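You operate a simulated robot arm through the tools that you are given. There is no shell and no other tool. Be economical: measure what you need, move in short steps, check, and stop when the job is done.

You are at the controls of a simulated two-armed robot. One attempt, no reset.

Task
Take the yellow drain tray and put it on the top of blue table one. Then open the drawer nine, fetch the black gear and set it in the inside of drawer nine and shut the nine again. Keep to this order.

It is judged by the outcome, as a careful person would: the job done as asked, and still so three seconds after it is handed in. It fails if anything else is knocked over, pushed out of place, dropped, spilled or broken.

Robot
Two 6-joint arms with two-finger parallel grippers on one trunk, on a base that drives. Base frame: it is fixed to the floor where the robot stands at the start and does not move with it; the origin is under the middle of the robot, x ahead of it, y to its left, z up. Units: m, rad, N and s.
The left shoulder is at the start at [0.06, 0.187, 1.172], the right one opposite. With the tool pointing down near the work surface each hand reaches from about 0.24 to 0.62 m from the robot's upright axis, wherever it stands, measured 20 degrees to its own side. Places, roughly: drawer nine [1.6, 2.3, 0.7]; inside of drawer nine [1.6, 2.3, 0.7]; top of blue table one [1.2, 2.1, 0.9]. Payload 1.57 kg a hand.
The TCP of each hand is the grasp point between the finger pads, 0.03 m short of the fingertips. In the tool frame z runs along the fingers and y along their closing line. The gripper opens to 0.11 m. The fingers are 0.024 m wide and 0.012 m thick; the gripper's body (0.048 by 0.112 m) begins 0.078 m behind the TCP.
Orientation is that of the tool frame in the base frame, as a unit quaternion [w, x, y, z]. With the fingers straight down and closing along the base's y, the tool's x points along the base's -x, its y along +y and its z along -z.

Tools
- The arms move only by the tool drive_tool. It takes "left_steps", "right_steps" or both (then of equal length, played together; a hand with none holds still); each is a list of rows, each an object (a shift or turn left out is 0, a gripper value left out holds the last) with "translation": the shift along the base's x, y, z in units of 40 mm (1.0 is 40 mm), a list of three; "delta_rot": the turn, a rotation vector about the base's x, y, z in units of 6 degrees (1.0 is 6 degrees), a list of three; "gripper": the finger opening in m, from 0 to 0.11. In form: [{"translation": [tx, ty, tz], "delta_rot": [ax, ay, az], "gripper": gripper}, ...]. A call has 1 to 10 rows; each row shifts and turns the commanded pose from where the row before left it. A call with a number of a shift or a turn outside -1 to 1 is refused whole. Each row takes 0.2 s and may step no farther than 0.05 m and 0.15 rad from the row before; otherwise, or with a gripper value out of range, the whole call is refused. Where a pose cannot be reached the arm comes as near as it can. A force on the tool above 40 N (or 10 N above the force at the start of the call, whichever is more), or a blocked arm, ends the call early, and 0.2 s more pass. The fingers move at their own pace (about 0.153 m/s each) and stop on an object; they squeeze with about 43 N. The grip force told is the motor's: it shows also when the fingers shut on nothing. Time passes only in rows, and 0.2 s behind the last, so rows that do not move let the fingers close. The reply holds the time, the measured pose of the TCP, the force on the tool along the base axes, the opening and the grip force, in the units named above and with some noise, with the torque about the TCP (base axes, N m) and any sound that the robot's microphone picked up.
- Cameras (640 x 400 px; columns grow to the right, rows downward): "scene" is now at [0.0194, 0.0153, 1.7023]; the picture's right is [0.12, -0.99, 0.00], its down [-0.81, -0.09, -0.58] and it looks along [0.58, 0.07, -0.81] (base axes); focal length 279 px, centre (320, 200). "left" rides on the left gripper at [0.07, -0.016, -0.141] in its tool frame; the picture's right is [0.23, 0.97, 0.00], its down [-0.85, 0.20, -0.48] and it looks along [-0.47, 0.11, 0.88] (tool axes); focal length 222 px, centre (320, 200). "right" rides on the right gripper at [0.07, 0.016, -0.141] in its tool frame; the picture's right is [-0.23, 0.97, 0.00], its down [-0.86, -0.20, -0.48] and it looks along [-0.47, -0.11, 0.88] (tool axes); focal length 222 px, centre (320, 200).
- capture(camera): a new picture of that camera. No time passes.
- lift_body(by): slides the trunk up (or, below 0, down) by that many m; the arms and the scene camera ride with it, the base frame stays. It gives what a move gives, with no picture.
- steer(legs): drives the robot by 1 to 6 legs, each [ahead, left, turn to the left] in m, m and rad, along the robot's own axes; the way and the turn of a leg run together, so that a leg with both is an arc; at most 1.5 m and 3.142 rad a leg. The arms and the cameras ride along, it lands a little off, and it stops where it bumps. It gives what a move gives.
- head_to(pan, tilt): turns the head with the scene camera to pan (to the left, within 1.501 rad either way) and tilt (down, from -0.506 to 1.204), counted from straight ahead of the robot. It gives what a move gives.
- measure_at(camera, pixels): for up to 12 pixels [column, row] of the newest picture of that camera ("zoom" is the newest enlarged one), the place [x, y, z] in the base frame of the surface seen there, good to about 0.002 m, but the place of the scene camera against the robot may be out by one fixed shift of up to 0.018 m in any direction. No time passes.
- close_up(camera, box): a new picture of the part [left, top, right, bottom] of that camera's present view, enlarged. No time passes.
- job_done(): hands the job in; it is judged then, once.

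Go step by step. Measure first, check grasps and placings, and put right what went wrong. The budget is 110 turns and 100 pictures, counting those below and the enlarged ones. Unless the task says otherwise, let go and move clear before handing in, and close with one line.

The tools are called after ">>>" as a command line: name --argument value ..., lists and objects as JSON in quotes. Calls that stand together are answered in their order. drive_tool: Moves the arms, as the interface text tells. Its arguments: {"type":"object","properties":{"left_steps":{"type":"array"},"right_steps":{"type":"array"}},"required":[]} The other tools are called the same way: lift_body (by) slides the trunk up or down; steer (legs) drives the base; head_to (pan, tilt) turns the head that bears the scene camera; capture (camera) takes a picture; measure_at (camera, pixels) gives the place of the surface under pixels of a picture; close_up (camera, box) takes an enlarged picture of a part of a camera's view; job_done () hands the job in.

At the start:

```text
time: 0.0
left_tcp_pos: [0.4649, 0.3156, 1.1183]
left_orientation: [0.0, 0.001, 1.0, 0.001]
left_contact_force: [-0.1, 0.4, 0.0]
left_wrist_torque: [0.0, -0.03, 0.02]
left_opening: 0.1101
left_grasp_force: 0.1
right_tcp_pos: [0.4594, -0.1765, 1.1325]
right_orientation: [0.001, 0.0, 1.0, 0.0]
right_contact_force: [-0.7, 0.2, -0.2]
right_wrist_torque: [0.01, 0.03, 0.03]
right_opening: 0.1102
right_grasp_force: 0.1
trunk travel left (down, up): [-0.8, 0.19]
robot x, y, heading: [-0.0008, 0.0041, -0.004]
head pan, tilt: [0.117, 0.949]
```

scene: 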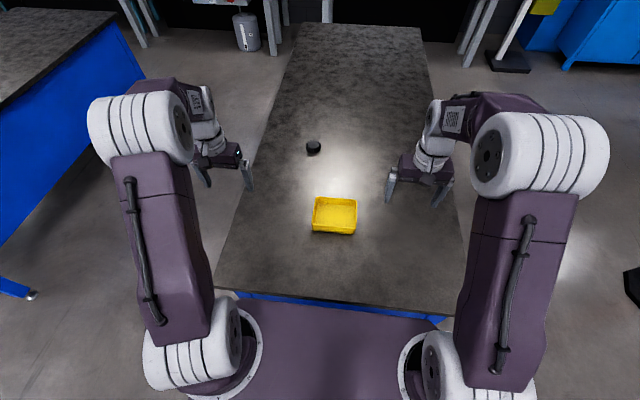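
right: 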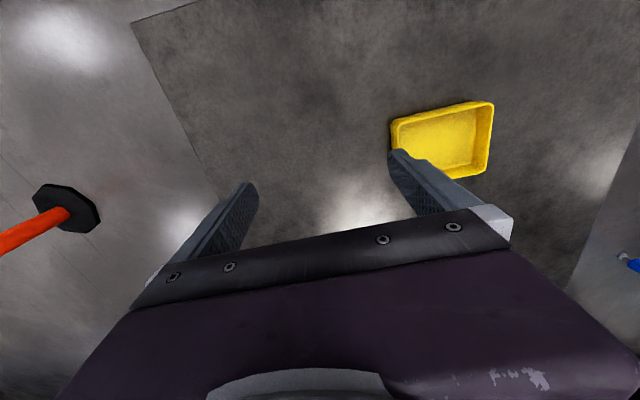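
left: 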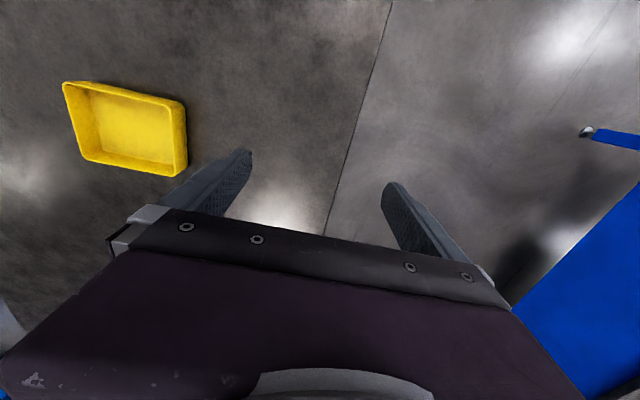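

The yellow tray is at about (335,215) and a black gear-like part at (313,147). I'll measure both and enlarge the view.

>>> close_up --camera "scene" --box '[260, 120, 400, 250]'

>>> measure_at --camera "scene" --pixels '[[317, 199], [356, 201], [313, 231], [354, 234], [335, 213], [313, 145], [313, 152], [300, 180], [230, 285], [460, 300], [300, 25], [420, 30]]'

>>> measure_at --camera "left" --pixels '[[64, 84], [185, 103], [86, 158], [185, 174], [130, 130]]'

>>> head_to --pan 0.95 --tilt 0.4

>>> capture --camera "scene"

```text
3.08 times, centred on (330, 185) of scene
```

zoom: 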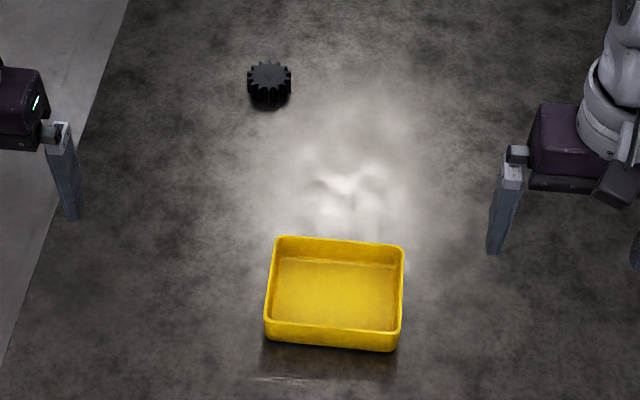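

```text
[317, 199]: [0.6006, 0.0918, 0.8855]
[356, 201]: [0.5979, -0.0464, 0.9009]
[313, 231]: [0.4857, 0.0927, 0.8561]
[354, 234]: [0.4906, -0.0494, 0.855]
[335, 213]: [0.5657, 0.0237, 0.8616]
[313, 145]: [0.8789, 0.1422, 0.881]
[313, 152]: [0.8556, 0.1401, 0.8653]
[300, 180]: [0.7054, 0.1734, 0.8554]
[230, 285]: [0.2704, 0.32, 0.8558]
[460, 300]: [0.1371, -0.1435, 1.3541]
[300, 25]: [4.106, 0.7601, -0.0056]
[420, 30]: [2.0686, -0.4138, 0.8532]
```

```text
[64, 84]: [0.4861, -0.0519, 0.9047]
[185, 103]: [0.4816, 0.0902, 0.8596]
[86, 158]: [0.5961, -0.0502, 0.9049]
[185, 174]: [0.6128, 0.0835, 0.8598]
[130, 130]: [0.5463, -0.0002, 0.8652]
```

```text
time: 1.2
left_tcp_pos: [0.4657, 0.317, 1.1185]
left_orientation: [0.0, 0.0, 1.0, 0.0]
left_contact_force: [-0.2, 0.3, -0.4]
left_wrist_torque: [0.01, -0.02, 0.02]
left_opening: 0.1101
left_grasp_force: 0.1
right_tcp_pos: [0.4599, -0.1763, 1.1319]
right_orientation: [0.0, 0.0, 1.0, 0.0]
right_contact_force: [0.8, 0.2, 0.0]
right_wrist_torque: [-0.01, 0.02, -0.01]
right_opening: 0.11
right_grasp_force: 0.1
trunk travel left (down, up): [-0.8, 0.19]
robot x, y, heading: [0.0001, 0.0019, -0.0]
head pan, tilt: [0.949, 0.4]
```

```text
95 pictures are left
```

scene: 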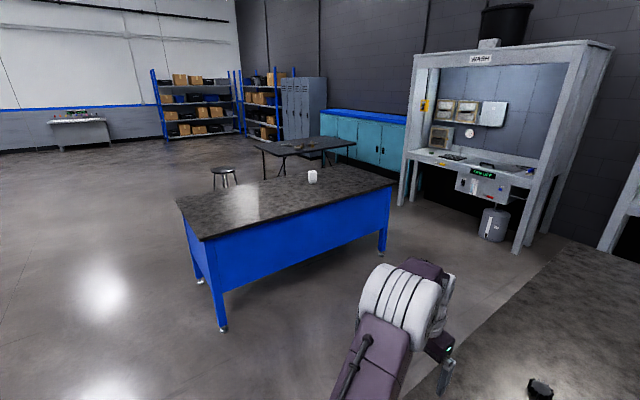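

Blue table one is at about (290,210) with a white mug on it at (312,177). I'll measure its corners and the things on it.

>>> close_up --camera "scene" --box '[160, 100, 420, 340]'

>>> measure_at --camera "scene" --pixels '[[178, 206], [200, 238], [393, 184], [318, 163], [312, 180], [240, 205], [300, 192], [390, 205], [222, 180], [258, 148], [215, 325], [382, 255]]'

```text
1.67 times, centred on (290, 220) of scene
```

zoom: 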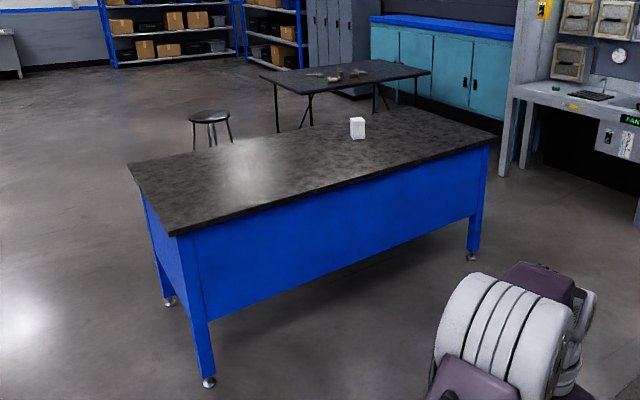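

```text
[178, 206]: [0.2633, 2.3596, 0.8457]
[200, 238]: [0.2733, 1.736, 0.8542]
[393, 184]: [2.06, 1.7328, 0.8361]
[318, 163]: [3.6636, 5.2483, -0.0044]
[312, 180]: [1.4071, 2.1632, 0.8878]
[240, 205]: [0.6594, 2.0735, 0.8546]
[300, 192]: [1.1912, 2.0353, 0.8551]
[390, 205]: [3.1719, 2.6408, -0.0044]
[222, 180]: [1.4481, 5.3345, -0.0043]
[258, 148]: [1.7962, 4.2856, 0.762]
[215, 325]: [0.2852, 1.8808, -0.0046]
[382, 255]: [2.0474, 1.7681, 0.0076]
```

The table top is at z≈0.855, spanning x 0.27–2.06 and y 1.73–2.4, with drawers presumably on its far side. First I bring the left hand above the tray's left wall (y≈0.088).

>>> drive_tool --left_steps '[{"translation": [0.244, -0.7125, -0.431]}, {"translation": [0.244, -0.7125, -0.431]}, {"translation": [0.244, -0.7125, -0.431]}, {"translation": [0.244, -0.7125, -0.431]}, {"translation": [0.244, -0.7125, -0.431]}, {"translation": [0.244, -0.7125, -0.431]}, {"translation": [0.244, -0.7125, -0.431]}, {"translation": [0.244, -0.7125, -0.431]}]'

>>> capture --camera "left"

```text
time: 3.0
left_tcp_pos: [0.541, 0.0857, 0.9806]
left_orientation: [0.0, 0.0, 1.0, 0.001]
left_contact_force: [-0.5, 0.5, -0.6]
left_wrist_torque: [0.05, 0.0, 0.04]
left_opening: 0.1099
left_grasp_force: 0.0
right_tcp_pos: [0.4623, -0.1777, 1.1312]
right_orientation: [0.001, 0.0, 1.0, 0.0]
right_contact_force: [0.1, -0.2, 0.5]
right_wrist_torque: [0.04, 0.03, 0.0]
right_opening: 0.1099
right_grasp_force: 0.0
trunk travel left (down, up): [-0.8, 0.19]
robot x, y, heading: [-0.0024, -0.0029, -0.004]
head pan, tilt: [0.949, 0.4]
```

```text
93 pictures are left
```

left: 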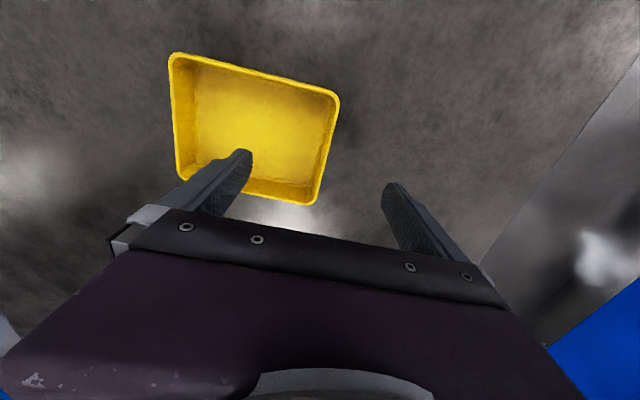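

The tray's left wall runs along (338,95)–(312,203), between the fingers. I'll measure its rim exactly.

>>> measure_at --camera "left" --pixels '[[338, 97], [332, 99], [326, 150], [320, 150], [325, 155], [314, 200], [308, 198], [290, 150], [172, 56], [180, 176], [240, 110]]'

>>> close_up --camera "left" --box '[160, 40, 420, 220]'

```text
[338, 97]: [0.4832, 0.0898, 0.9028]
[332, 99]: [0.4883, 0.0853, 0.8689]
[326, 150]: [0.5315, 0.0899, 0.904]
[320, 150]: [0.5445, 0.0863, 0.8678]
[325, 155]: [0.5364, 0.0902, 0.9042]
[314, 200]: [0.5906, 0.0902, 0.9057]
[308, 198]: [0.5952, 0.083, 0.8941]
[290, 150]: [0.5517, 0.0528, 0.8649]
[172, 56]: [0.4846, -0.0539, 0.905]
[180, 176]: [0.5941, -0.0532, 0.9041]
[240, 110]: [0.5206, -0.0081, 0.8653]
```

```text
2.22 times, centred on (290, 130) of left
```

zoom: 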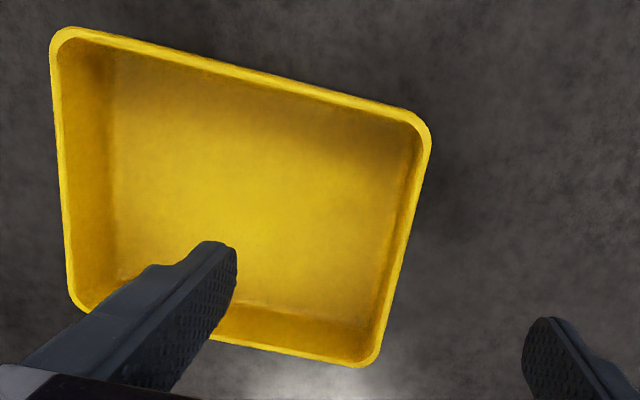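

The wall centre is at y≈0.089, and the rim at z 0.904. I'll descend to z≈0.902 and close.

>>> drive_tool --left_steps '[{"translation": [0, 0.08, -0.98]}, {"translation": [0, 0, -0.9]}, {"gripper": 0.0}, {"gripper": 0.0}, {"gripper": 0.0}]'

>>> capture --camera "left"

```text
time: 4.2
left_tcp_pos: [0.5415, 0.0916, 0.9069]
left_orientation: [-0.001, 0.0, 1.0, 0.0]
left_contact_force: [0.7, -0.5, -0.1]
left_wrist_torque: [0.03, -0.07, -0.07]
left_opening: 0.0036
left_grasp_force: 24.6
right_tcp_pos: [0.4588, -0.178, 1.1316]
right_orientation: [0.001, 0.0, 1.0, 0.0]
right_contact_force: [0.8, -0.2, -0.6]
right_wrist_torque: [-0.03, 0.02, 0.03]
right_opening: 0.1102
right_grasp_force: 0.0
trunk travel left (down, up): [-0.8, 0.19]
robot x, y, heading: [0.0003, -0.0026, 0.004]
head pan, tilt: [0.949, 0.4]
```

```text
91 pictures are left
```

left: 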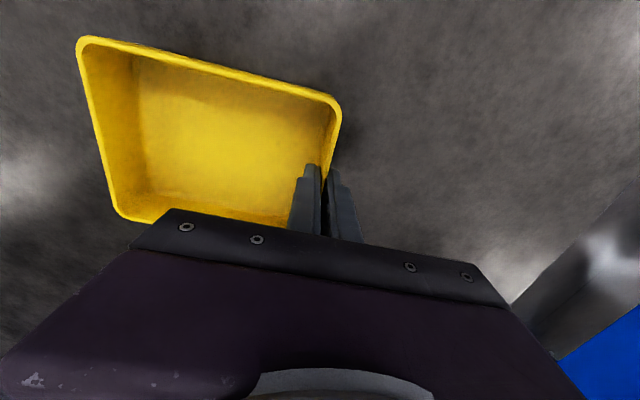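

The wall is gripped (opening 3.6 mm, force rising). I'll lift and check.

>>> drive_tool --left_steps '[{"gripper": 0.0}, {"translation": [0, 0, 0.5]}, {"translation": [0, 0, 0.9]}, {"translation": [0, 0, 0.9]}, {"translation": [0, 0, 0.9]}, {"translation": [0, 0, 0.9]}, {"translation": [-0.4, 0, 0.9]}, {"translation": [-0.8, 0.4, 0]}, {"translation": [-0.8, 0.4, 0]}]'

>>> capture --camera "left"

>>> head_to --pan 0 --tilt 0.6

>>> capture --camera "scene"

```text
time: 6.2
left_tcp_pos: [0.4618, 0.1252, 1.1061]
left_orientation: [0.002, 0.0, 1.0, -0.001]
left_contact_force: [-0.6, 0.3, -1.7]
left_wrist_torque: [0.12, -0.02, 0.03]
left_opening: 0.0038
left_grasp_force: 24.4
right_tcp_pos: [0.459, -0.1771, 1.1329]
right_orientation: [0.0, 0.0, 1.0, 0.0]
right_contact_force: [0.4, 0.0, 0.0]
right_wrist_torque: [-0.01, 0.01, -0.02]
right_opening: 0.1099
right_grasp_force: 0.1
trunk travel left (down, up): [-0.8, 0.19]
robot x, y, heading: [-0.0002, 0.0019, -0.003]
head pan, tilt: [0.949, 0.4]
```

```text
90 pictures are left
```

left: 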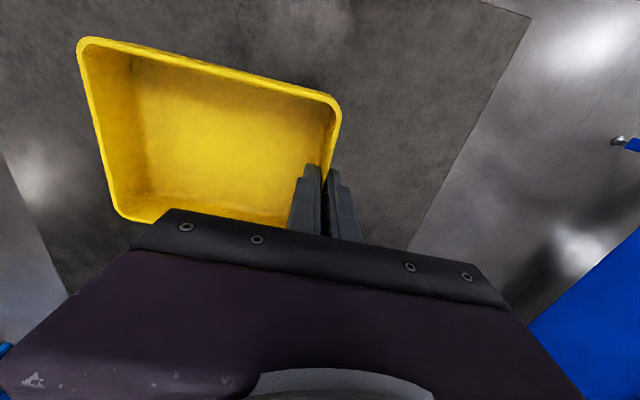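

```text
time: 7.4
left_tcp_pos: [0.4648, 0.1234, 1.1057]
left_orientation: [0.0, 0.0, 1.0, 0.0]
left_contact_force: [-0.4, -0.3, -2.2]
left_wrist_torque: [0.12, -0.02, 0.01]
left_opening: 0.0036
left_grasp_force: 24.2
right_tcp_pos: [0.4597, -0.1772, 1.1322]
right_orientation: [0.0, 0.0, 1.0, 0.0]
right_contact_force: [-1.2, -1.3, -0.3]
right_wrist_torque: [0.01, 0.03, -0.02]
right_opening: 0.1098
right_grasp_force: 0.1
trunk travel left (down, up): [-0.8, 0.19]
robot x, y, heading: [0.002, 0.0002, 0.002]
head pan, tilt: [0.0, 0.6]
```

```text
89 pictures are left
```

scene: 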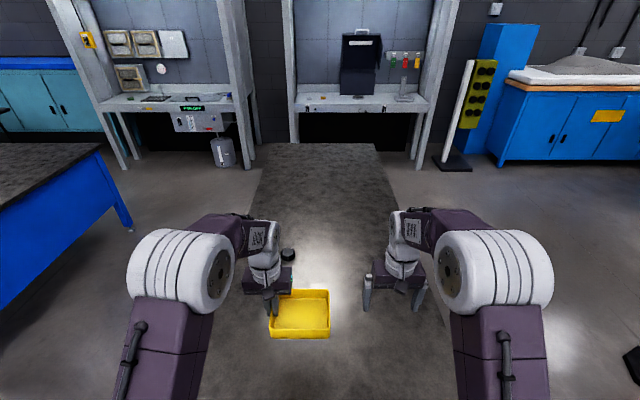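

The tray is firmly held and level. Before driving I check the way to the left and behind.

>>> head_to --pan 1.5 --tilt 0.5

>>> capture --camera "scene"

>>> head_to --pan -1.5 --tilt 0.5

>>> capture --camera "scene"

```text
time: 9.0
left_tcp_pos: [0.4652, 0.1226, 1.1061]
left_orientation: [0.001, 0.0, 1.0, 0.0]
left_contact_force: [0.6, -0.2, -1.8]
left_wrist_torque: [0.14, 0.03, 0.03]
left_opening: 0.0035
left_grasp_force: 24.4
right_tcp_pos: [0.4595, -0.1771, 1.1307]
right_orientation: [0.0, -0.001, 1.0, -0.001]
right_contact_force: [-0.3, 0.3, -0.2]
right_wrist_torque: [-0.01, -0.02, -0.01]
right_opening: 0.1098
right_grasp_force: 0.0
trunk travel left (down, up): [-0.8, 0.19]
robot x, y, heading: [0.0012, 0.001, -0.002]
head pan, tilt: [1.499, 0.499]
```

```text
88 pictures are left
```

scene: 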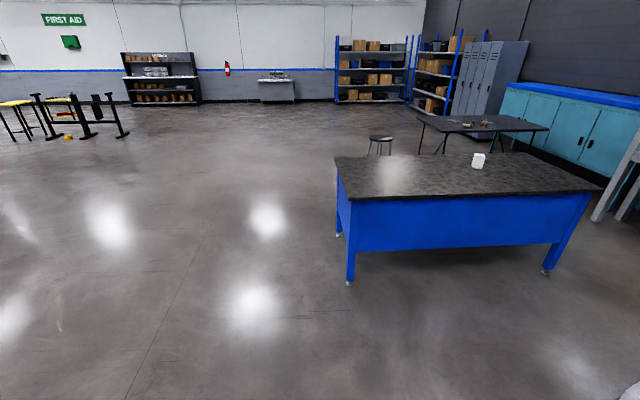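

```text
time: 11.6
left_tcp_pos: [0.4638, 0.1218, 1.1058]
left_orientation: [0.0, 0.001, 1.0, -0.001]
left_contact_force: [0.2, 0.1, -2.2]
left_wrist_torque: [0.15, -0.03, 0.03]
left_opening: 0.0034
left_grasp_force: 23.9
right_tcp_pos: [0.4602, -0.1768, 1.132]
right_orientation: [0.001, 0.0, 1.0, 0.0]
right_contact_force: [0.3, 0.7, -0.4]
right_wrist_torque: [0.0, -0.02, -0.01]
right_opening: 0.1099
right_grasp_force: 0.1
trunk travel left (down, up): [-0.8, 0.19]
robot x, y, heading: [0.0017, 0.0047, 0.004]
head pan, tilt: [-1.499, 0.499]
```

```text
87 pictures are left
```

scene: 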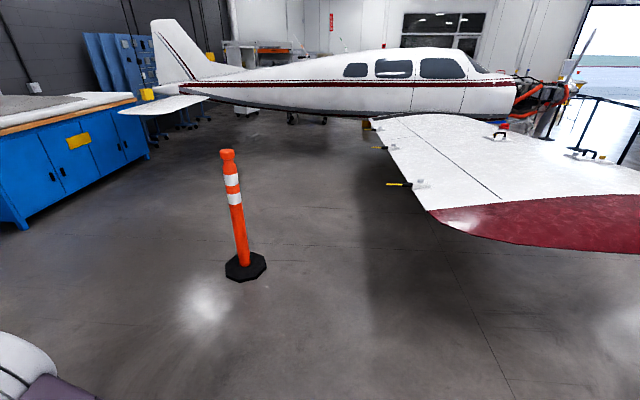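

Open floor behind-left. I back off 0.7 m and go left past the end of table one, then look along its far side.

>>> steer --legs '[[-0.7, 0, 0], [0, 1.5, 0], [0, 1.5, 0]]'

>>> head_to --pan 0 --tilt 0.4

>>> capture --camera "scene"

```text
time: 29.6
left_tcp_pos: [-0.3093, 3.1412, 1.1064]
left_orientation: [-0.001, -0.02, 1.0, 0.0]
left_contact_force: [-0.5, 0.0, -2.3]
left_wrist_torque: [0.19, 0.0, 0.01]
left_opening: 0.0035
left_grasp_force: 24.5
right_tcp_pos: [-0.3011, 2.8412, 1.1313]
right_orientation: [0.0, -0.02, 1.0, 0.001]
right_contact_force: [-0.2, 0.0, -0.3]
right_wrist_torque: [0.01, 0.0, 0.01]
right_opening: 0.11
right_grasp_force: 0.0
trunk travel left (down, up): [-0.8, 0.19]
robot x, y, heading: [-0.77, 2.9989, 0.041]
head pan, tilt: [-1.499, 0.499]
```

```text
time: 31.1
left_tcp_pos: [-0.3113, 3.1423, 1.1061]
left_orientation: [0.0, -0.021, 1.0, 0.0]
left_contact_force: [-0.1, 0.5, -1.7]
left_wrist_torque: [0.14, -0.01, 0.0]
left_opening: 0.0037
left_grasp_force: 25.0
right_tcp_pos: [-0.3009, 2.8413, 1.1315]
right_orientation: [0.0, -0.02, 1.0, 0.0]
right_contact_force: [0.4, -0.3, -0.9]
right_wrist_torque: [0.03, -0.02, 0.02]
right_opening: 0.1099
right_grasp_force: 0.0
trunk travel left (down, up): [-0.8, 0.19]
robot x, y, heading: [-0.7692, 2.9986, 0.044]
head pan, tilt: [0.0, 0.4]
```

```text
86 pictures are left
```

scene: 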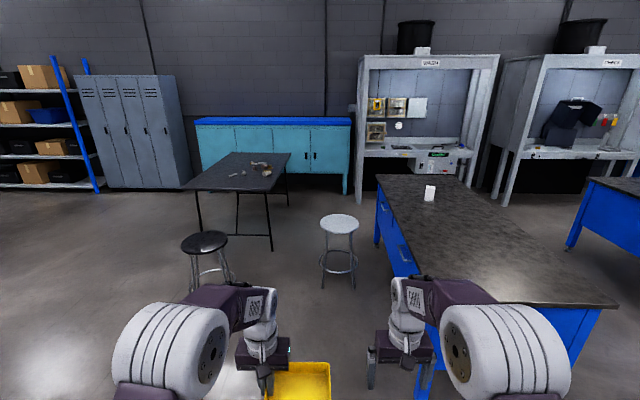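

The far side has drawers (385,210; 405,255), and stools stand at (340,225) and (205,240). I'll measure these.

>>> close_up --camera "scene" --box '[300, 150, 500, 330]'

>>> measure_at --camera "scene" --pixels '[[322, 220], [358, 222], [340, 216], [340, 230], [350, 288], [324, 278], [183, 240], [228, 238], [205, 232], [196, 188], [270, 249], [420, 270]]'

```text
2.22 times, centred on (400, 240) of scene
```

zoom: 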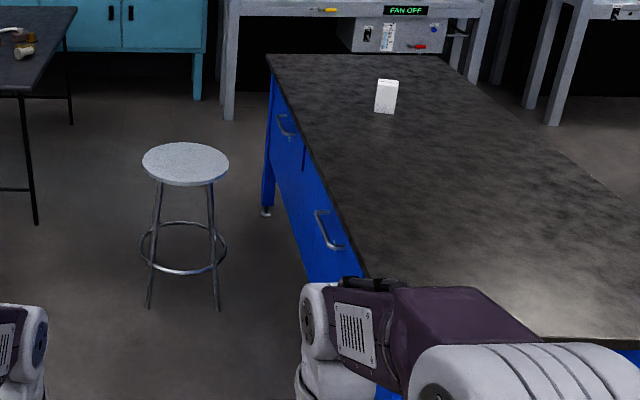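

```text
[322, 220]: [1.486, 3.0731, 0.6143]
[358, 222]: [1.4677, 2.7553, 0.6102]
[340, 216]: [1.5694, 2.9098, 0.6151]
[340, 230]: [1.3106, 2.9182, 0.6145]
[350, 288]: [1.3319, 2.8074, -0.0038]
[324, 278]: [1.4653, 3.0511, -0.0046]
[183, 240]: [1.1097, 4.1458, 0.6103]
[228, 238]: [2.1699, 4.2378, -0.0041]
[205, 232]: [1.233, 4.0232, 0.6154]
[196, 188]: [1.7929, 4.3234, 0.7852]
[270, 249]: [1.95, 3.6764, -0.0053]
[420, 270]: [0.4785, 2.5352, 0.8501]
```

The stool (1.46, 2.91) stands right in front of the drawers. I'll measure the handles and table edge.

>>> measure_at --camera "zoom" --pixels '[[278, 117], [290, 135], [318, 213], [335, 247], [270, 60], [340, 240], [300, 160], [386, 95], [265, 180], [305, 150], [345, 270]]'

>>> close_up --camera "scene" --box '[370, 170, 430, 280]'

```text
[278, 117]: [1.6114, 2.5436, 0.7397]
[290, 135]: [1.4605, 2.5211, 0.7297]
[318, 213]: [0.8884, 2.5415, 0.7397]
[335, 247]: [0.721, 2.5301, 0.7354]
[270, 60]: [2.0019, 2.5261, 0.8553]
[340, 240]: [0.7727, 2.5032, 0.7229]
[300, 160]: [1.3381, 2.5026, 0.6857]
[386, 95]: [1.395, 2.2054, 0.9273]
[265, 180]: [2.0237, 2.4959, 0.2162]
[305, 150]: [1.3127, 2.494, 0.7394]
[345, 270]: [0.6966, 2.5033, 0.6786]
```

```text
3.64 times, centred on (400, 225) of scene
```

zoom: 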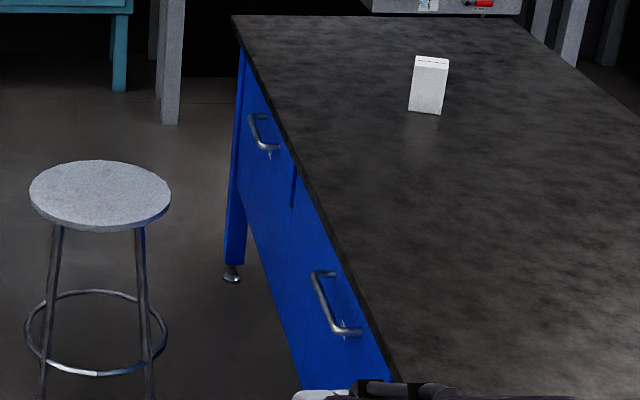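

Handles are at y≈2.54, z≈0.74; drawer nine should be the far one (x≈1.53), with the stool in front. I'll turn to face the table and slide to x≈0.7, where I can place the tray and inspect.

>>> steer --legs '[[0, 0, -1.612], [0, 1.45, 0]]'

>>> head_to --pan 0.5 --tilt 0.7

>>> capture --camera "scene"

```text
time: 42.3
left_tcp_pos: [0.8162, 2.5378, 1.1056]
left_orientation: [0.0, 0.709, 0.705, 0.001]
left_contact_force: [-0.9, 0.3, -2.1]
left_wrist_torque: [0.01, -0.1, 0.0]
left_opening: 0.0035
left_grasp_force: 24.7
right_tcp_pos: [0.5156, 2.5427, 1.1312]
right_orientation: [0.0, 0.709, 0.706, 0.0]
right_contact_force: [-0.1, 0.2, 0.0]
right_wrist_torque: [-0.01, 0.0, 0.01]
right_opening: 0.1102
right_grasp_force: 0.1
trunk travel left (down, up): [-0.8, 0.19]
robot x, y, heading: [0.6937, 3.0011, -1.574]
head pan, tilt: [0.0, 0.4]
```

```text
time: 43.2
left_tcp_pos: [0.8172, 2.5383, 1.1051]
left_orientation: [0.0, 0.708, 0.706, 0.0]
left_contact_force: [0.5, -0.8, -2.7]
left_wrist_torque: [0.02, -0.17, 0.01]
left_opening: 0.0037
left_grasp_force: 24.4
right_tcp_pos: [0.5164, 2.5427, 1.1328]
right_orientation: [-0.001, 0.708, 0.706, 0.0]
right_contact_force: [0.3, -0.3, 0.7]
right_wrist_torque: [0.02, -0.04, 0.0]
right_opening: 0.1099
right_grasp_force: 0.0
trunk travel left (down, up): [-0.8, 0.19]
robot x, y, heading: [0.6966, 3.0039, -1.579]
head pan, tilt: [0.499, 0.7]
```

```text
83 pictures are left
```

scene: 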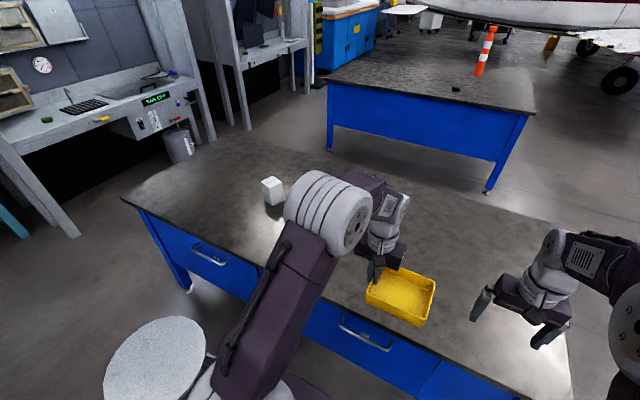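

The drawers' front is now visible; I measure the right drawer (handle 210,255) and its edges, then move 0.13 m closer to place the tray.

>>> measure_at --camera "scene" --pixels '[[193, 250], [226, 265], [210, 250], [142, 215], [160, 240], [185, 275], [255, 265], [235, 275], [340, 318], [388, 352], [272, 188], [105, 400]]'

>>> close_up --camera "scene" --box '[120, 180, 280, 320]'

>>> steer --legs '[[0.13, 0, 0]]'

```text
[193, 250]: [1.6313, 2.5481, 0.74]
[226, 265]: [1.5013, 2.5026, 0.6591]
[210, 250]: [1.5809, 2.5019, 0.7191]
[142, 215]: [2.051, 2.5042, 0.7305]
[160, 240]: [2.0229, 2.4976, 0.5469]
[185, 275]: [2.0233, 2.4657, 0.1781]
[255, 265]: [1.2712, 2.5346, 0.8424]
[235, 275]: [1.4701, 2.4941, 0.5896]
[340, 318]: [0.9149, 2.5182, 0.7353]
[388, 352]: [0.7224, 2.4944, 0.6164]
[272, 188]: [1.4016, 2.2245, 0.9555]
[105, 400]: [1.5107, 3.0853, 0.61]
```

```text
2.86 times, centred on (200, 250) of scene
```

zoom: 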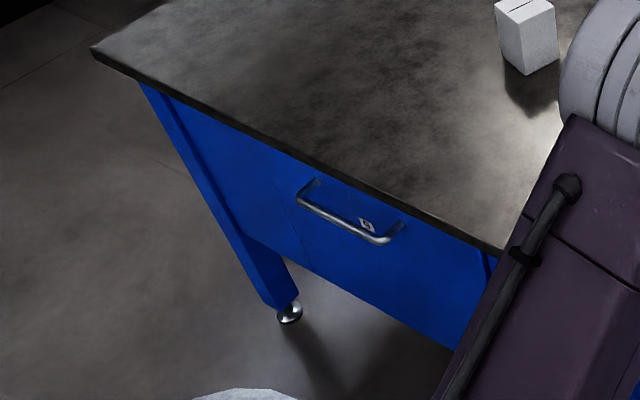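

```text
time: 44.5
left_tcp_pos: [0.8166, 2.4103, 1.1075]
left_orientation: [0.001, 0.709, 0.705, 0.0]
left_contact_force: [0.2, 0.3, -2.3]
left_wrist_torque: [-0.02, -0.12, -0.05]
left_opening: 0.0038
left_grasp_force: 24.2
right_tcp_pos: [0.5176, 2.4144, 1.1334]
right_orientation: [-0.001, 0.708, 0.706, -0.001]
right_contact_force: [-0.3, -0.6, -0.3]
right_wrist_torque: [0.03, 0.01, 0.0]
right_opening: 0.11
right_grasp_force: 0.0
trunk travel left (down, up): [-0.8, 0.19]
robot x, y, heading: [0.6962, 2.8725, -1.57]
head pan, tilt: [0.499, 0.7]
```

I'm at (0.70, 2.87). I move the tray inward 0.08 m and down to just above the table.

>>> drive_tool --left_steps '[{"translation": [0, -0.6, -0.7]}, {"translation": [0, -0.7, -0.7]}, {"translation": [0, -0.7, -0.7]}, {"translation": [0, 0, -0.9]}, {"translation": [0, 0, -0.9]}, {"translation": [0, 0, -0.6]}]'

>>> head_to --pan 0.1 --tilt 0.95

>>> capture --camera "scene"

```text
time: 45.9
left_tcp_pos: [0.817, 2.3268, 0.9231]
left_orientation: [0.0, 0.708, 0.706, 0.0]
left_contact_force: [0.6, 0.1, -1.4]
left_wrist_torque: [0.02, -0.16, -0.02]
left_opening: 0.0035
left_grasp_force: 24.4
right_tcp_pos: [0.5167, 2.4114, 1.1322]
right_orientation: [-0.001, 0.709, 0.706, 0.0]
right_contact_force: [0.7, -0.4, 0.1]
right_wrist_torque: [-0.01, 0.0, 0.0]
right_opening: 0.1102
right_grasp_force: 0.1
trunk travel left (down, up): [-0.8, 0.19]
robot x, y, heading: [0.6942, 2.872, -1.574]
head pan, tilt: [0.499, 0.7]
```

```text
time: 46.8
left_tcp_pos: [0.8161, 2.3282, 0.9238]
left_orientation: [0.0, 0.709, 0.705, 0.0]
left_contact_force: [-0.1, -1.6, -2.5]
left_wrist_torque: [0.02, -0.11, 0.02]
left_opening: 0.0036
left_grasp_force: 24.8
right_tcp_pos: [0.516, 2.4146, 1.1336]
right_orientation: [0.0, 0.708, 0.706, 0.0]
right_contact_force: [0.3, -0.3, -0.6]
right_wrist_torque: [0.01, 0.01, -0.01]
right_opening: 0.11
right_grasp_force: 0.0
trunk travel left (down, up): [-0.8, 0.19]
robot x, y, heading: [0.6927, 2.8737, -1.576]
head pan, tilt: [0.099, 0.949]
```

```text
81 pictures are left
```

scene: 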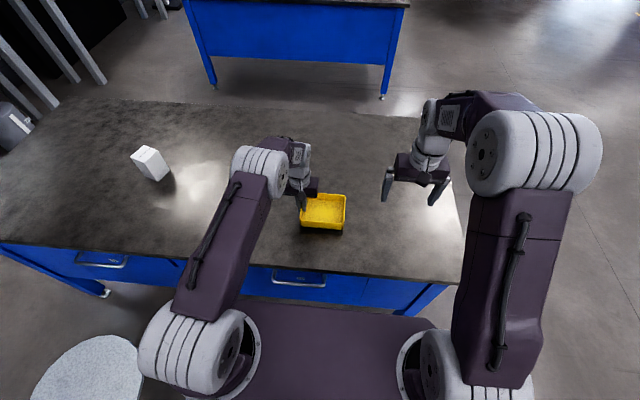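

The tray hovers ~16 mm over the clear table top at (322,215). I lower it, then open.

>>> drive_tool --left_steps '[{"translation": [0, 0, -0.2]}, {"translation": [0, 0, -0.15]}, {"translation": [0, 0, -0.07]}]'

```text
time: 47.6
left_tcp_pos: [0.8166, 2.3292, 0.9072]
left_orientation: [0.0, 0.708, 0.706, 0.0]
left_contact_force: [-0.6, -0.5, -2.3]
left_wrist_torque: [-0.02, -0.1, 0.0]
left_opening: 0.0035
left_grasp_force: 23.9
right_tcp_pos: [0.5158, 2.4134, 1.1321]
right_orientation: [0.001, 0.709, 0.706, 0.0]
right_contact_force: [0.2, -0.2, 0.7]
right_wrist_torque: [0.0, -0.03, 0.01]
right_opening: 0.1099
right_grasp_force: 0.0
trunk travel left (down, up): [-0.8, 0.19]
robot x, y, heading: [0.6971, 2.8713, -1.575]
head pan, tilt: [0.099, 0.949]
```

>>> drive_tool --left_steps '[{"translation": [0, 0, -0.06]}, {"translation": [0, 0, -0.06]}]'

>>> capture --camera "left"

```text
time: 48.2
left_tcp_pos: [0.816, 2.3284, 0.9067]
left_orientation: [0.002, 0.708, 0.707, -0.002]
left_contact_force: [1.9, -0.7, 16.8]
left_wrist_torque: [0.32, 0.0, -0.02]
left_opening: 0.0036
left_grasp_force: 24.3
right_tcp_pos: [0.5159, 2.4157, 1.1332]
right_orientation: [0.0, 0.709, 0.705, -0.001]
right_contact_force: [-0.1, -0.5, -0.3]
right_wrist_torque: [0.02, 0.01, 0.03]
right_opening: 0.11
right_grasp_force: 0.1
trunk travel left (down, up): [-0.8, 0.19]
robot x, y, heading: [0.6952, 2.8721, -1.576]
head pan, tilt: [0.099, 0.949]
```

```text
80 pictures are left
```

left: 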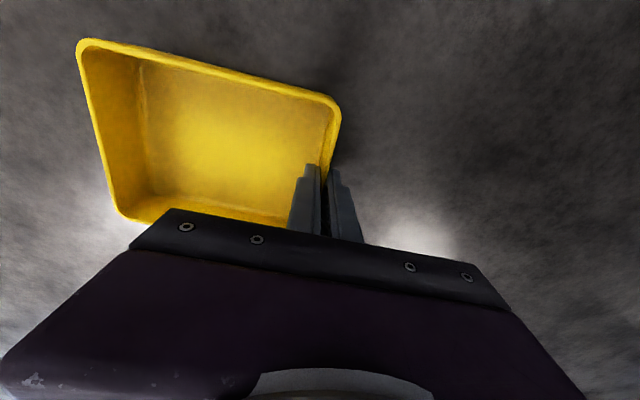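

Contact with the table is made (16.8 N). I relieve the pressure slightly, open, and rise.

>>> drive_tool --left_steps '[{"translation": [0, 0, 0.08]}, {"gripper": 0.05}, {"gripper": 0.05}, {"translation": [0, 0, 0.6]}, {"translation": [0, 0, 1]}, {"translation": [0, 0, 1]}, {"translation": [0, 0, 1]}, {"translation": [0, 0.7, 0.8]}, {"translation": [0, 0.7, 0.8]}]'

>>> capture --camera "left"

```text
time: 50.2
left_tcp_pos: [0.8159, 2.389, 1.116]
left_orientation: [0.0, 0.709, 0.705, -0.001]
left_contact_force: [0.3, 0.3, 1.6]
left_wrist_torque: [-0.02, -0.02, -0.01]
left_opening: 0.0502
left_grasp_force: 0.1
right_tcp_pos: [0.5159, 2.416, 1.1325]
right_orientation: [0.0, 0.708, 0.706, 0.0]
right_contact_force: [-1.1, 0.2, 0.4]
right_wrist_torque: [0.0, -0.01, -0.03]
right_opening: 0.11
right_grasp_force: 0.1
trunk travel left (down, up): [-0.8, 0.19]
robot x, y, heading: [0.6985, 2.8702, -1.574]
head pan, tilt: [0.099, 0.949]
```

```text
79 pictures are left
```

left: 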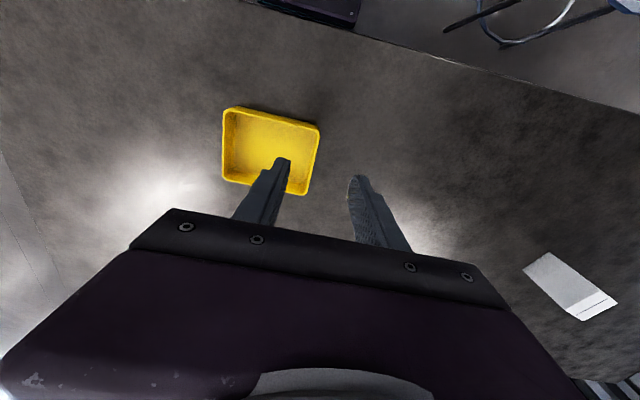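

The tray stands on the table. Now I look at the drawer tags and, using the left camera, at the corner of my base (350,20) and stool legs.

>>> measure_at --camera "left" --pixels '[[355, 20], [330, 5], [270, 3], [500, 40], [570, 15]]'

>>> head_to --pan 0.95 --tilt 0.75

>>> capture --camera "scene"

>>> close_up --camera "scene" --box '[240, 140, 420, 260]'

```text
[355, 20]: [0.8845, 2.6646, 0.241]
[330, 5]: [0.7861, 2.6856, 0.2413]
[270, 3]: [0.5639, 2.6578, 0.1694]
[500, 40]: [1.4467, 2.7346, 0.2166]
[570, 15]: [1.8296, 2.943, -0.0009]
```

```text
time: 51.4
left_tcp_pos: [0.8155, 2.3864, 1.1162]
left_orientation: [-0.001, 0.709, 0.705, 0.0]
left_contact_force: [-0.1, 0.6, -0.2]
left_wrist_torque: [-0.01, 0.0, -0.05]
left_opening: 0.0502
left_grasp_force: 0.0
right_tcp_pos: [0.5154, 2.4135, 1.133]
right_orientation: [0.001, 0.708, 0.706, 0.0]
right_contact_force: [1.2, -0.9, 0.5]
right_wrist_torque: [-0.03, 0.06, -0.06]
right_opening: 0.1103
right_grasp_force: 0.1
trunk travel left (down, up): [-0.8, 0.19]
robot x, y, heading: [0.696, 2.8715, -1.573]
head pan, tilt: [0.949, 0.75]
```

```text
78 pictures are left
```

scene: 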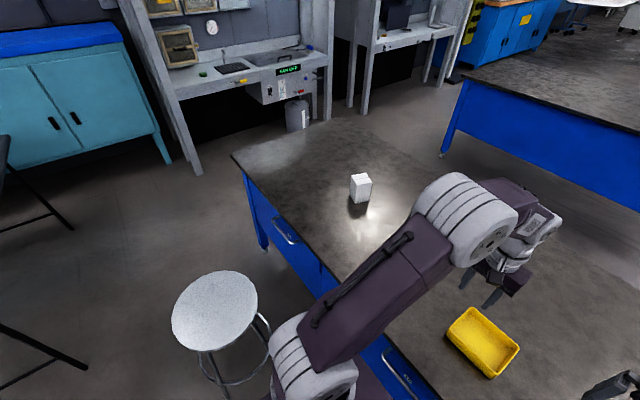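

```text
3.33 times, centred on (330, 200) of scene
```

zoom: 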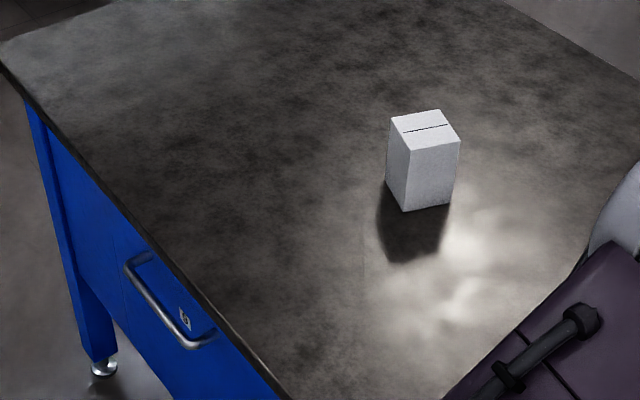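

My base is about ±0.2 m (corner at 0.885, 2.665), so there's room between the stool and x≈1.05. I zoom on both tags.

>>> close_up --camera "scene" --box '[270, 210, 318, 250]'

>>> close_up --camera "scene" --box '[380, 350, 430, 390]'

>>> measure_at --camera "scene" --pixels '[[277, 222], [296, 241], [174, 318], [256, 300], [215, 272], [224, 349], [270, 360], [265, 325], [322, 265], [262, 213]]'

```text
10.00 times, centred on (294, 230) of scene
```

zoom: 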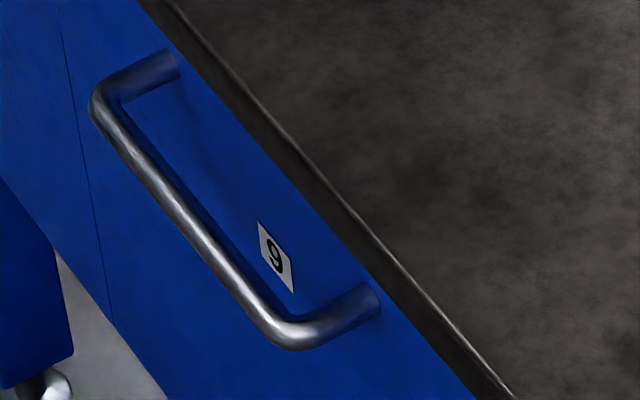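

```text
10.00 times, centred on (405, 370) of scene
```

zoom: 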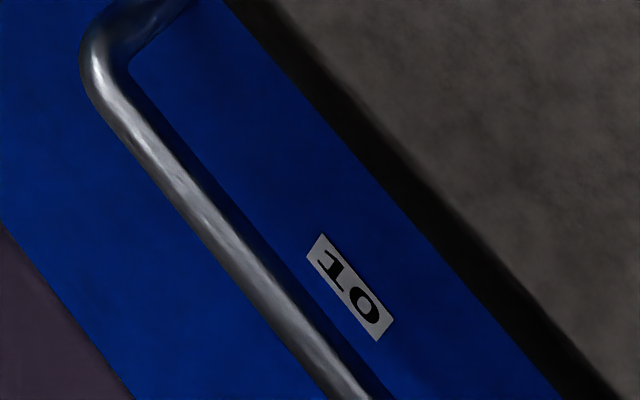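

```text
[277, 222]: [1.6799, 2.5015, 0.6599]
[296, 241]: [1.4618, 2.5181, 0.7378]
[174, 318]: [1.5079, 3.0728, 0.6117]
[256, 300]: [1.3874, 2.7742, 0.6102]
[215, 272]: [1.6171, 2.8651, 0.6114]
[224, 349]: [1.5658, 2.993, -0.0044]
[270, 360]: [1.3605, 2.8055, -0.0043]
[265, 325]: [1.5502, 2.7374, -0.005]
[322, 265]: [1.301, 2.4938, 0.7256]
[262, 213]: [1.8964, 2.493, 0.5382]
```

Drawer nine is confirmed (tag "9"), x≈1.33–1.72; the stool seat (y≥2.75, z 0.61) limits opening to ~0.2 m. I'll stand left of the stool at about (0.97, 2.80) facing it diagonally to use the left hand.

>>> measure_at --camera "scene" --pixels '[[280, 245], [283, 252], [287, 258], [300, 272], [270, 226], [268, 215], [279, 250], [320, 290]]'

>>> steer --legs '[[0.06, 0.27, 0], [0, 0, 0.77]]'

>>> head_to --pan 0.3 --tilt 0.9

>>> capture --camera "scene"

```text
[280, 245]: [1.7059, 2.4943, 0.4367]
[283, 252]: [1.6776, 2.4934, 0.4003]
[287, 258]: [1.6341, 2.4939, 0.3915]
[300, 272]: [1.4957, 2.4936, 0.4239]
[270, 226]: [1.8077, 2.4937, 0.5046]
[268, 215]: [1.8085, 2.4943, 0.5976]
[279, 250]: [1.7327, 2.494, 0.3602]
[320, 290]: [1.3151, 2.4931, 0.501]
```

```text
time: 55.3
left_tcp_pos: [1.3914, 2.5455, 1.1162]
left_orientation: [0.0, 0.391, 0.92, 0.0]
left_contact_force: [-0.6, -0.6, -0.8]
left_wrist_torque: [-0.02, -0.01, 0.01]
left_opening: 0.0501
left_grasp_force: 0.0
right_tcp_pos: [1.1556, 2.3571, 1.1313]
right_orientation: [-0.001, 0.392, 0.92, 0.0]
right_contact_force: [0.4, 0.2, -1.1]
right_wrist_torque: [0.0, 0.04, 0.02]
right_opening: 0.1102
right_grasp_force: 0.2
trunk travel left (down, up): [-0.8, 0.19]
robot x, y, heading: [0.9662, 2.8157, -0.804]
head pan, tilt: [0.949, 0.75]
```

```text
time: 56.4
left_tcp_pos: [1.3915, 2.5471, 1.1154]
left_orientation: [-0.001, 0.392, 0.92, 0.0]
left_contact_force: [0.3, 0.2, -0.2]
left_wrist_torque: [-0.01, -0.03, -0.01]
left_opening: 0.0503
left_grasp_force: 0.1
right_tcp_pos: [1.1568, 2.3581, 1.1315]
right_orientation: [-0.001, 0.391, 0.92, 0.0]
right_contact_force: [-0.3, 0.7, 0.2]
right_wrist_torque: [0.01, -0.01, -0.05]
right_opening: 0.11
right_grasp_force: 0.1
trunk travel left (down, up): [-0.8, 0.19]
robot x, y, heading: [0.9705, 2.8133, -0.801]
head pan, tilt: [0.3, 0.901]
```

```text
74 pictures are left
```

scene: 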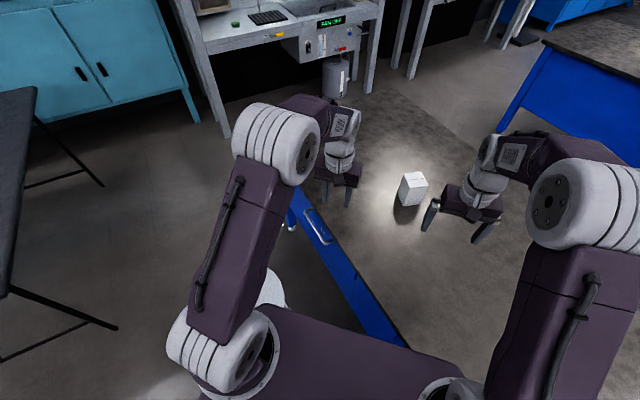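

I have the hand over the stool/drawer area. I turn the left hand so its fingers will point toward the drawer face, first aligning the closing line with y while moving it back.

>>> drive_tool --left_steps '[{"translation": [0.36, 0.36, -0.1], "delta_rot": [0, 0, 0.958]}, {"translation": [0.36, 0.36, -0.1], "delta_rot": [0, 0, 0.958]}, {"translation": [0.36, 0.36, -0.1], "delta_rot": [0, 0, 0.958]}, {"translation": [0.36, 0.36, -0.1], "delta_rot": [0, 0, 0.958]}, {"translation": [0.36, 0.36, -0.1], "delta_rot": [0, 0, 0.958]}, {"translation": [0.36, 0.36, -0.1], "delta_rot": [0, 0, 0.958]}, {"translation": [0.36, 0.36, -0.1], "delta_rot": [0, 0, 0.958]}, {"translation": [0.36, 0.36, -0.1], "delta_rot": [0, 0, 0.958]}]'

>>> measure_at --camera "scene" --pixels '[[306, 211], [318, 231], [329, 242], [312, 221], [320, 232]]'

>>> drive_tool --left_steps '[{"translation": [0, 0.1, -0.4], "delta_rot": [-1, 0, 0]}, {"translation": [0, 0.1, -0.4], "delta_rot": [-1, 0, 0]}, {"translation": [0, 0.1, -0.4], "delta_rot": [-1, 0, 0]}, {"translation": [0, 0.1, -0.4], "delta_rot": [-1, 0, 0]}, {"translation": [0, 0.1, -0.4], "delta_rot": [-1, 0, 0]}, {"translation": [0, 0.1, -0.4], "delta_rot": [-1, 0, 0]}]'

>>> capture --camera "scene"

>>> capture --camera "left"

```text
time: 58.2
left_tcp_pos: [1.5076, 2.6632, 1.082]
left_orientation: [0.001, 0.0, 1.0, -0.001]
left_contact_force: [0.2, -0.4, 0.7]
left_wrist_torque: [0.0, -0.01, 0.0]
left_opening: 0.0501
left_grasp_force: 0.1
right_tcp_pos: [1.1588, 2.3574, 1.1328]
right_orientation: [-0.001, 0.391, 0.92, 0.0]
right_contact_force: [0.2, 0.4, 0.5]
right_wrist_torque: [-0.04, 0.01, -0.02]
right_opening: 0.1102
right_grasp_force: 0.0
trunk travel left (down, up): [-0.8, 0.19]
robot x, y, heading: [0.9624, 2.8124, -0.809]
head pan, tilt: [0.3, 0.901]
```

```text
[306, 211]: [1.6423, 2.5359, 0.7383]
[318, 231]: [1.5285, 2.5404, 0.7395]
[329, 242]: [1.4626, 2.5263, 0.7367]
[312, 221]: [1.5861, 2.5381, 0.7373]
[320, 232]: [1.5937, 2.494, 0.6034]
```

```text
time: 59.6
left_tcp_pos: [1.5073, 2.6843, 0.9861]
left_orientation: [0.001, 0.0, 0.951, -0.31]
left_contact_force: [0.2, 0.2, 1.1]
left_wrist_torque: [0.01, -0.01, -0.01]
left_opening: 0.05
left_grasp_force: 0.0
right_tcp_pos: [1.157, 2.3592, 1.1317]
right_orientation: [0.0, 0.391, 0.92, 0.0]
right_contact_force: [0.6, -0.5, -0.2]
right_wrist_torque: [-0.01, 0.04, 0.02]
right_opening: 0.1103
right_grasp_force: 0.1
trunk travel left (down, up): [-0.8, 0.19]
robot x, y, heading: [0.9642, 2.8099, -0.808]
head pan, tilt: [0.3, 0.901]
```

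```text
73 pictures are left
```

scene: 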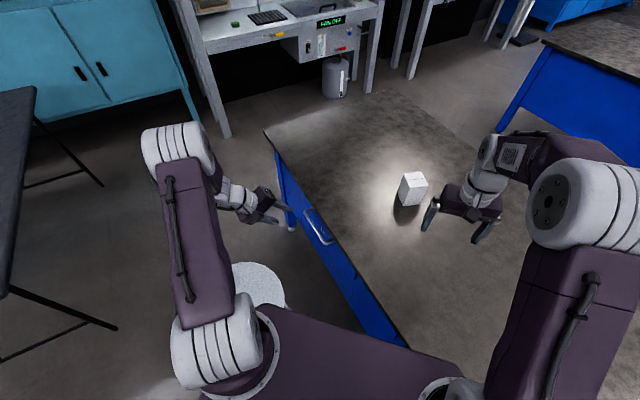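

```text
72 pictures are left
```

left: 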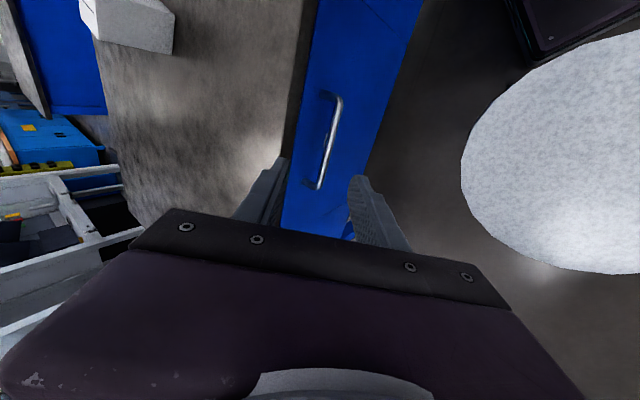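

The arm takes this pose well. The handle shows at (335,95)–(310,188) in the left picture; I measure it, the seat's near edge, and drawer seams with this accurate camera.

>>> measure_at --camera "left" --pixels '[[338, 100], [335, 130], [329, 150], [315, 187], [322, 93], [308, 100], [330, 200], [462, 140], [470, 190], [500, 85], [345, 222], [365, 10]]'

>>> close_up --camera "left" --box '[260, 0, 480, 240]'

```text
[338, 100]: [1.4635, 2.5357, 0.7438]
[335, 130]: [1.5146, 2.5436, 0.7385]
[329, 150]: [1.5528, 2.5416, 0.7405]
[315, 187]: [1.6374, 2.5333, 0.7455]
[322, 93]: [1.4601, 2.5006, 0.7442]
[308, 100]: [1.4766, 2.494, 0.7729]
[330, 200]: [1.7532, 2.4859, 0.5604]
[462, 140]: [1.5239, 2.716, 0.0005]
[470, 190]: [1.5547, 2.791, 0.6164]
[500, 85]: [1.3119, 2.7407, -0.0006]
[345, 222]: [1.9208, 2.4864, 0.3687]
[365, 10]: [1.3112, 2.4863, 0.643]
```

```text
1.67 times, centred on (370, 120) of left
```

zoom: 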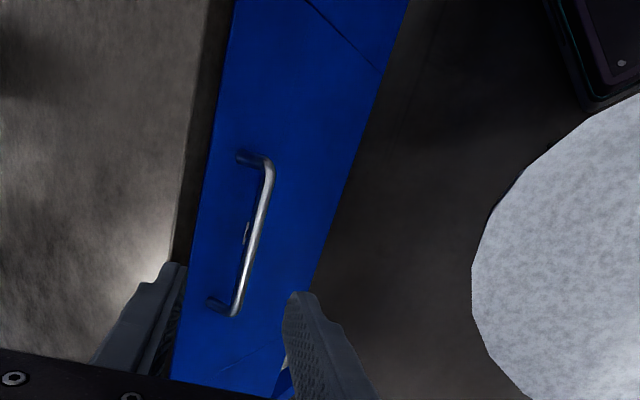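

Handle bar centre is ≈(1.55, 2.537, 0.736). I finish the tilt and bring the hand to the pre-grasp point ~0.12 m off.

>>> measure_at --camera "left" --pixels '[[465, 156], [468, 140], [475, 120], [465, 170]]'

>>> drive_tool --left_steps '[{"translation": [0.18, -0.1, -0.8], "delta_rot": [-0.83, 0, 0]}, {"translation": [0.18, -0.1, -0.8], "delta_rot": [-0.83, 0, 0]}, {"translation": [0.18, -0.1, -0.8], "delta_rot": [-0.83, 0, 0]}, {"translation": [0.18, -0.1, -0.8], "delta_rot": [-0.83, 0, 0]}, {"translation": [0.18, -0.1, -0.8], "delta_rot": [-0.83, 0, 0]}, {"translation": [0.18, -0.1, -0.8], "delta_rot": [-0.83, 0, 0]}]'

>>> capture --camera "left"

>>> capture --camera "scene"

```text
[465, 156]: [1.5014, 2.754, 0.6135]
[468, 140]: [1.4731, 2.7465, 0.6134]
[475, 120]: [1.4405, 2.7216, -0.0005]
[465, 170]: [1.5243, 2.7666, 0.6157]
```

```text
time: 61.0
left_tcp_pos: [1.5342, 2.6655, 0.8025]
left_orientation: [0.0, 0.0, 0.839, -0.544]
left_contact_force: [-0.1, 0.0, -0.8]
left_wrist_torque: [0.01, -0.01, -0.01]
left_opening: 0.0502
left_grasp_force: 0.0
left hand out of reach, approached as far as the arm can: row 6
right_tcp_pos: [1.1555, 2.3575, 1.1325]
right_orientation: [0.0, 0.392, 0.92, 0.0]
right_contact_force: [-0.1, -0.6, 0.0]
right_wrist_torque: [-0.01, -0.04, 0.01]
right_opening: 0.11
right_grasp_force: 0.0
trunk travel left (down, up): [-0.8, 0.19]
robot x, y, heading: [0.9651, 2.8123, -0.802]
head pan, tilt: [0.3, 0.901]
```

```text
70 pictures are left
```

left: 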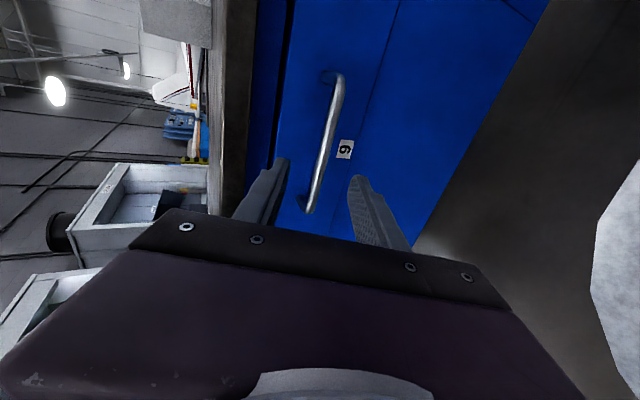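

```text
69 pictures are left
```

scene: 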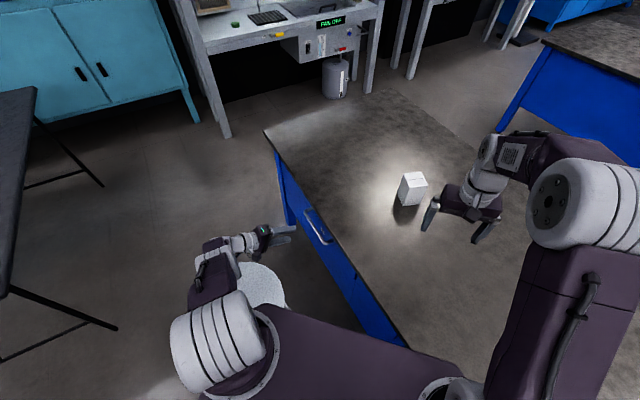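

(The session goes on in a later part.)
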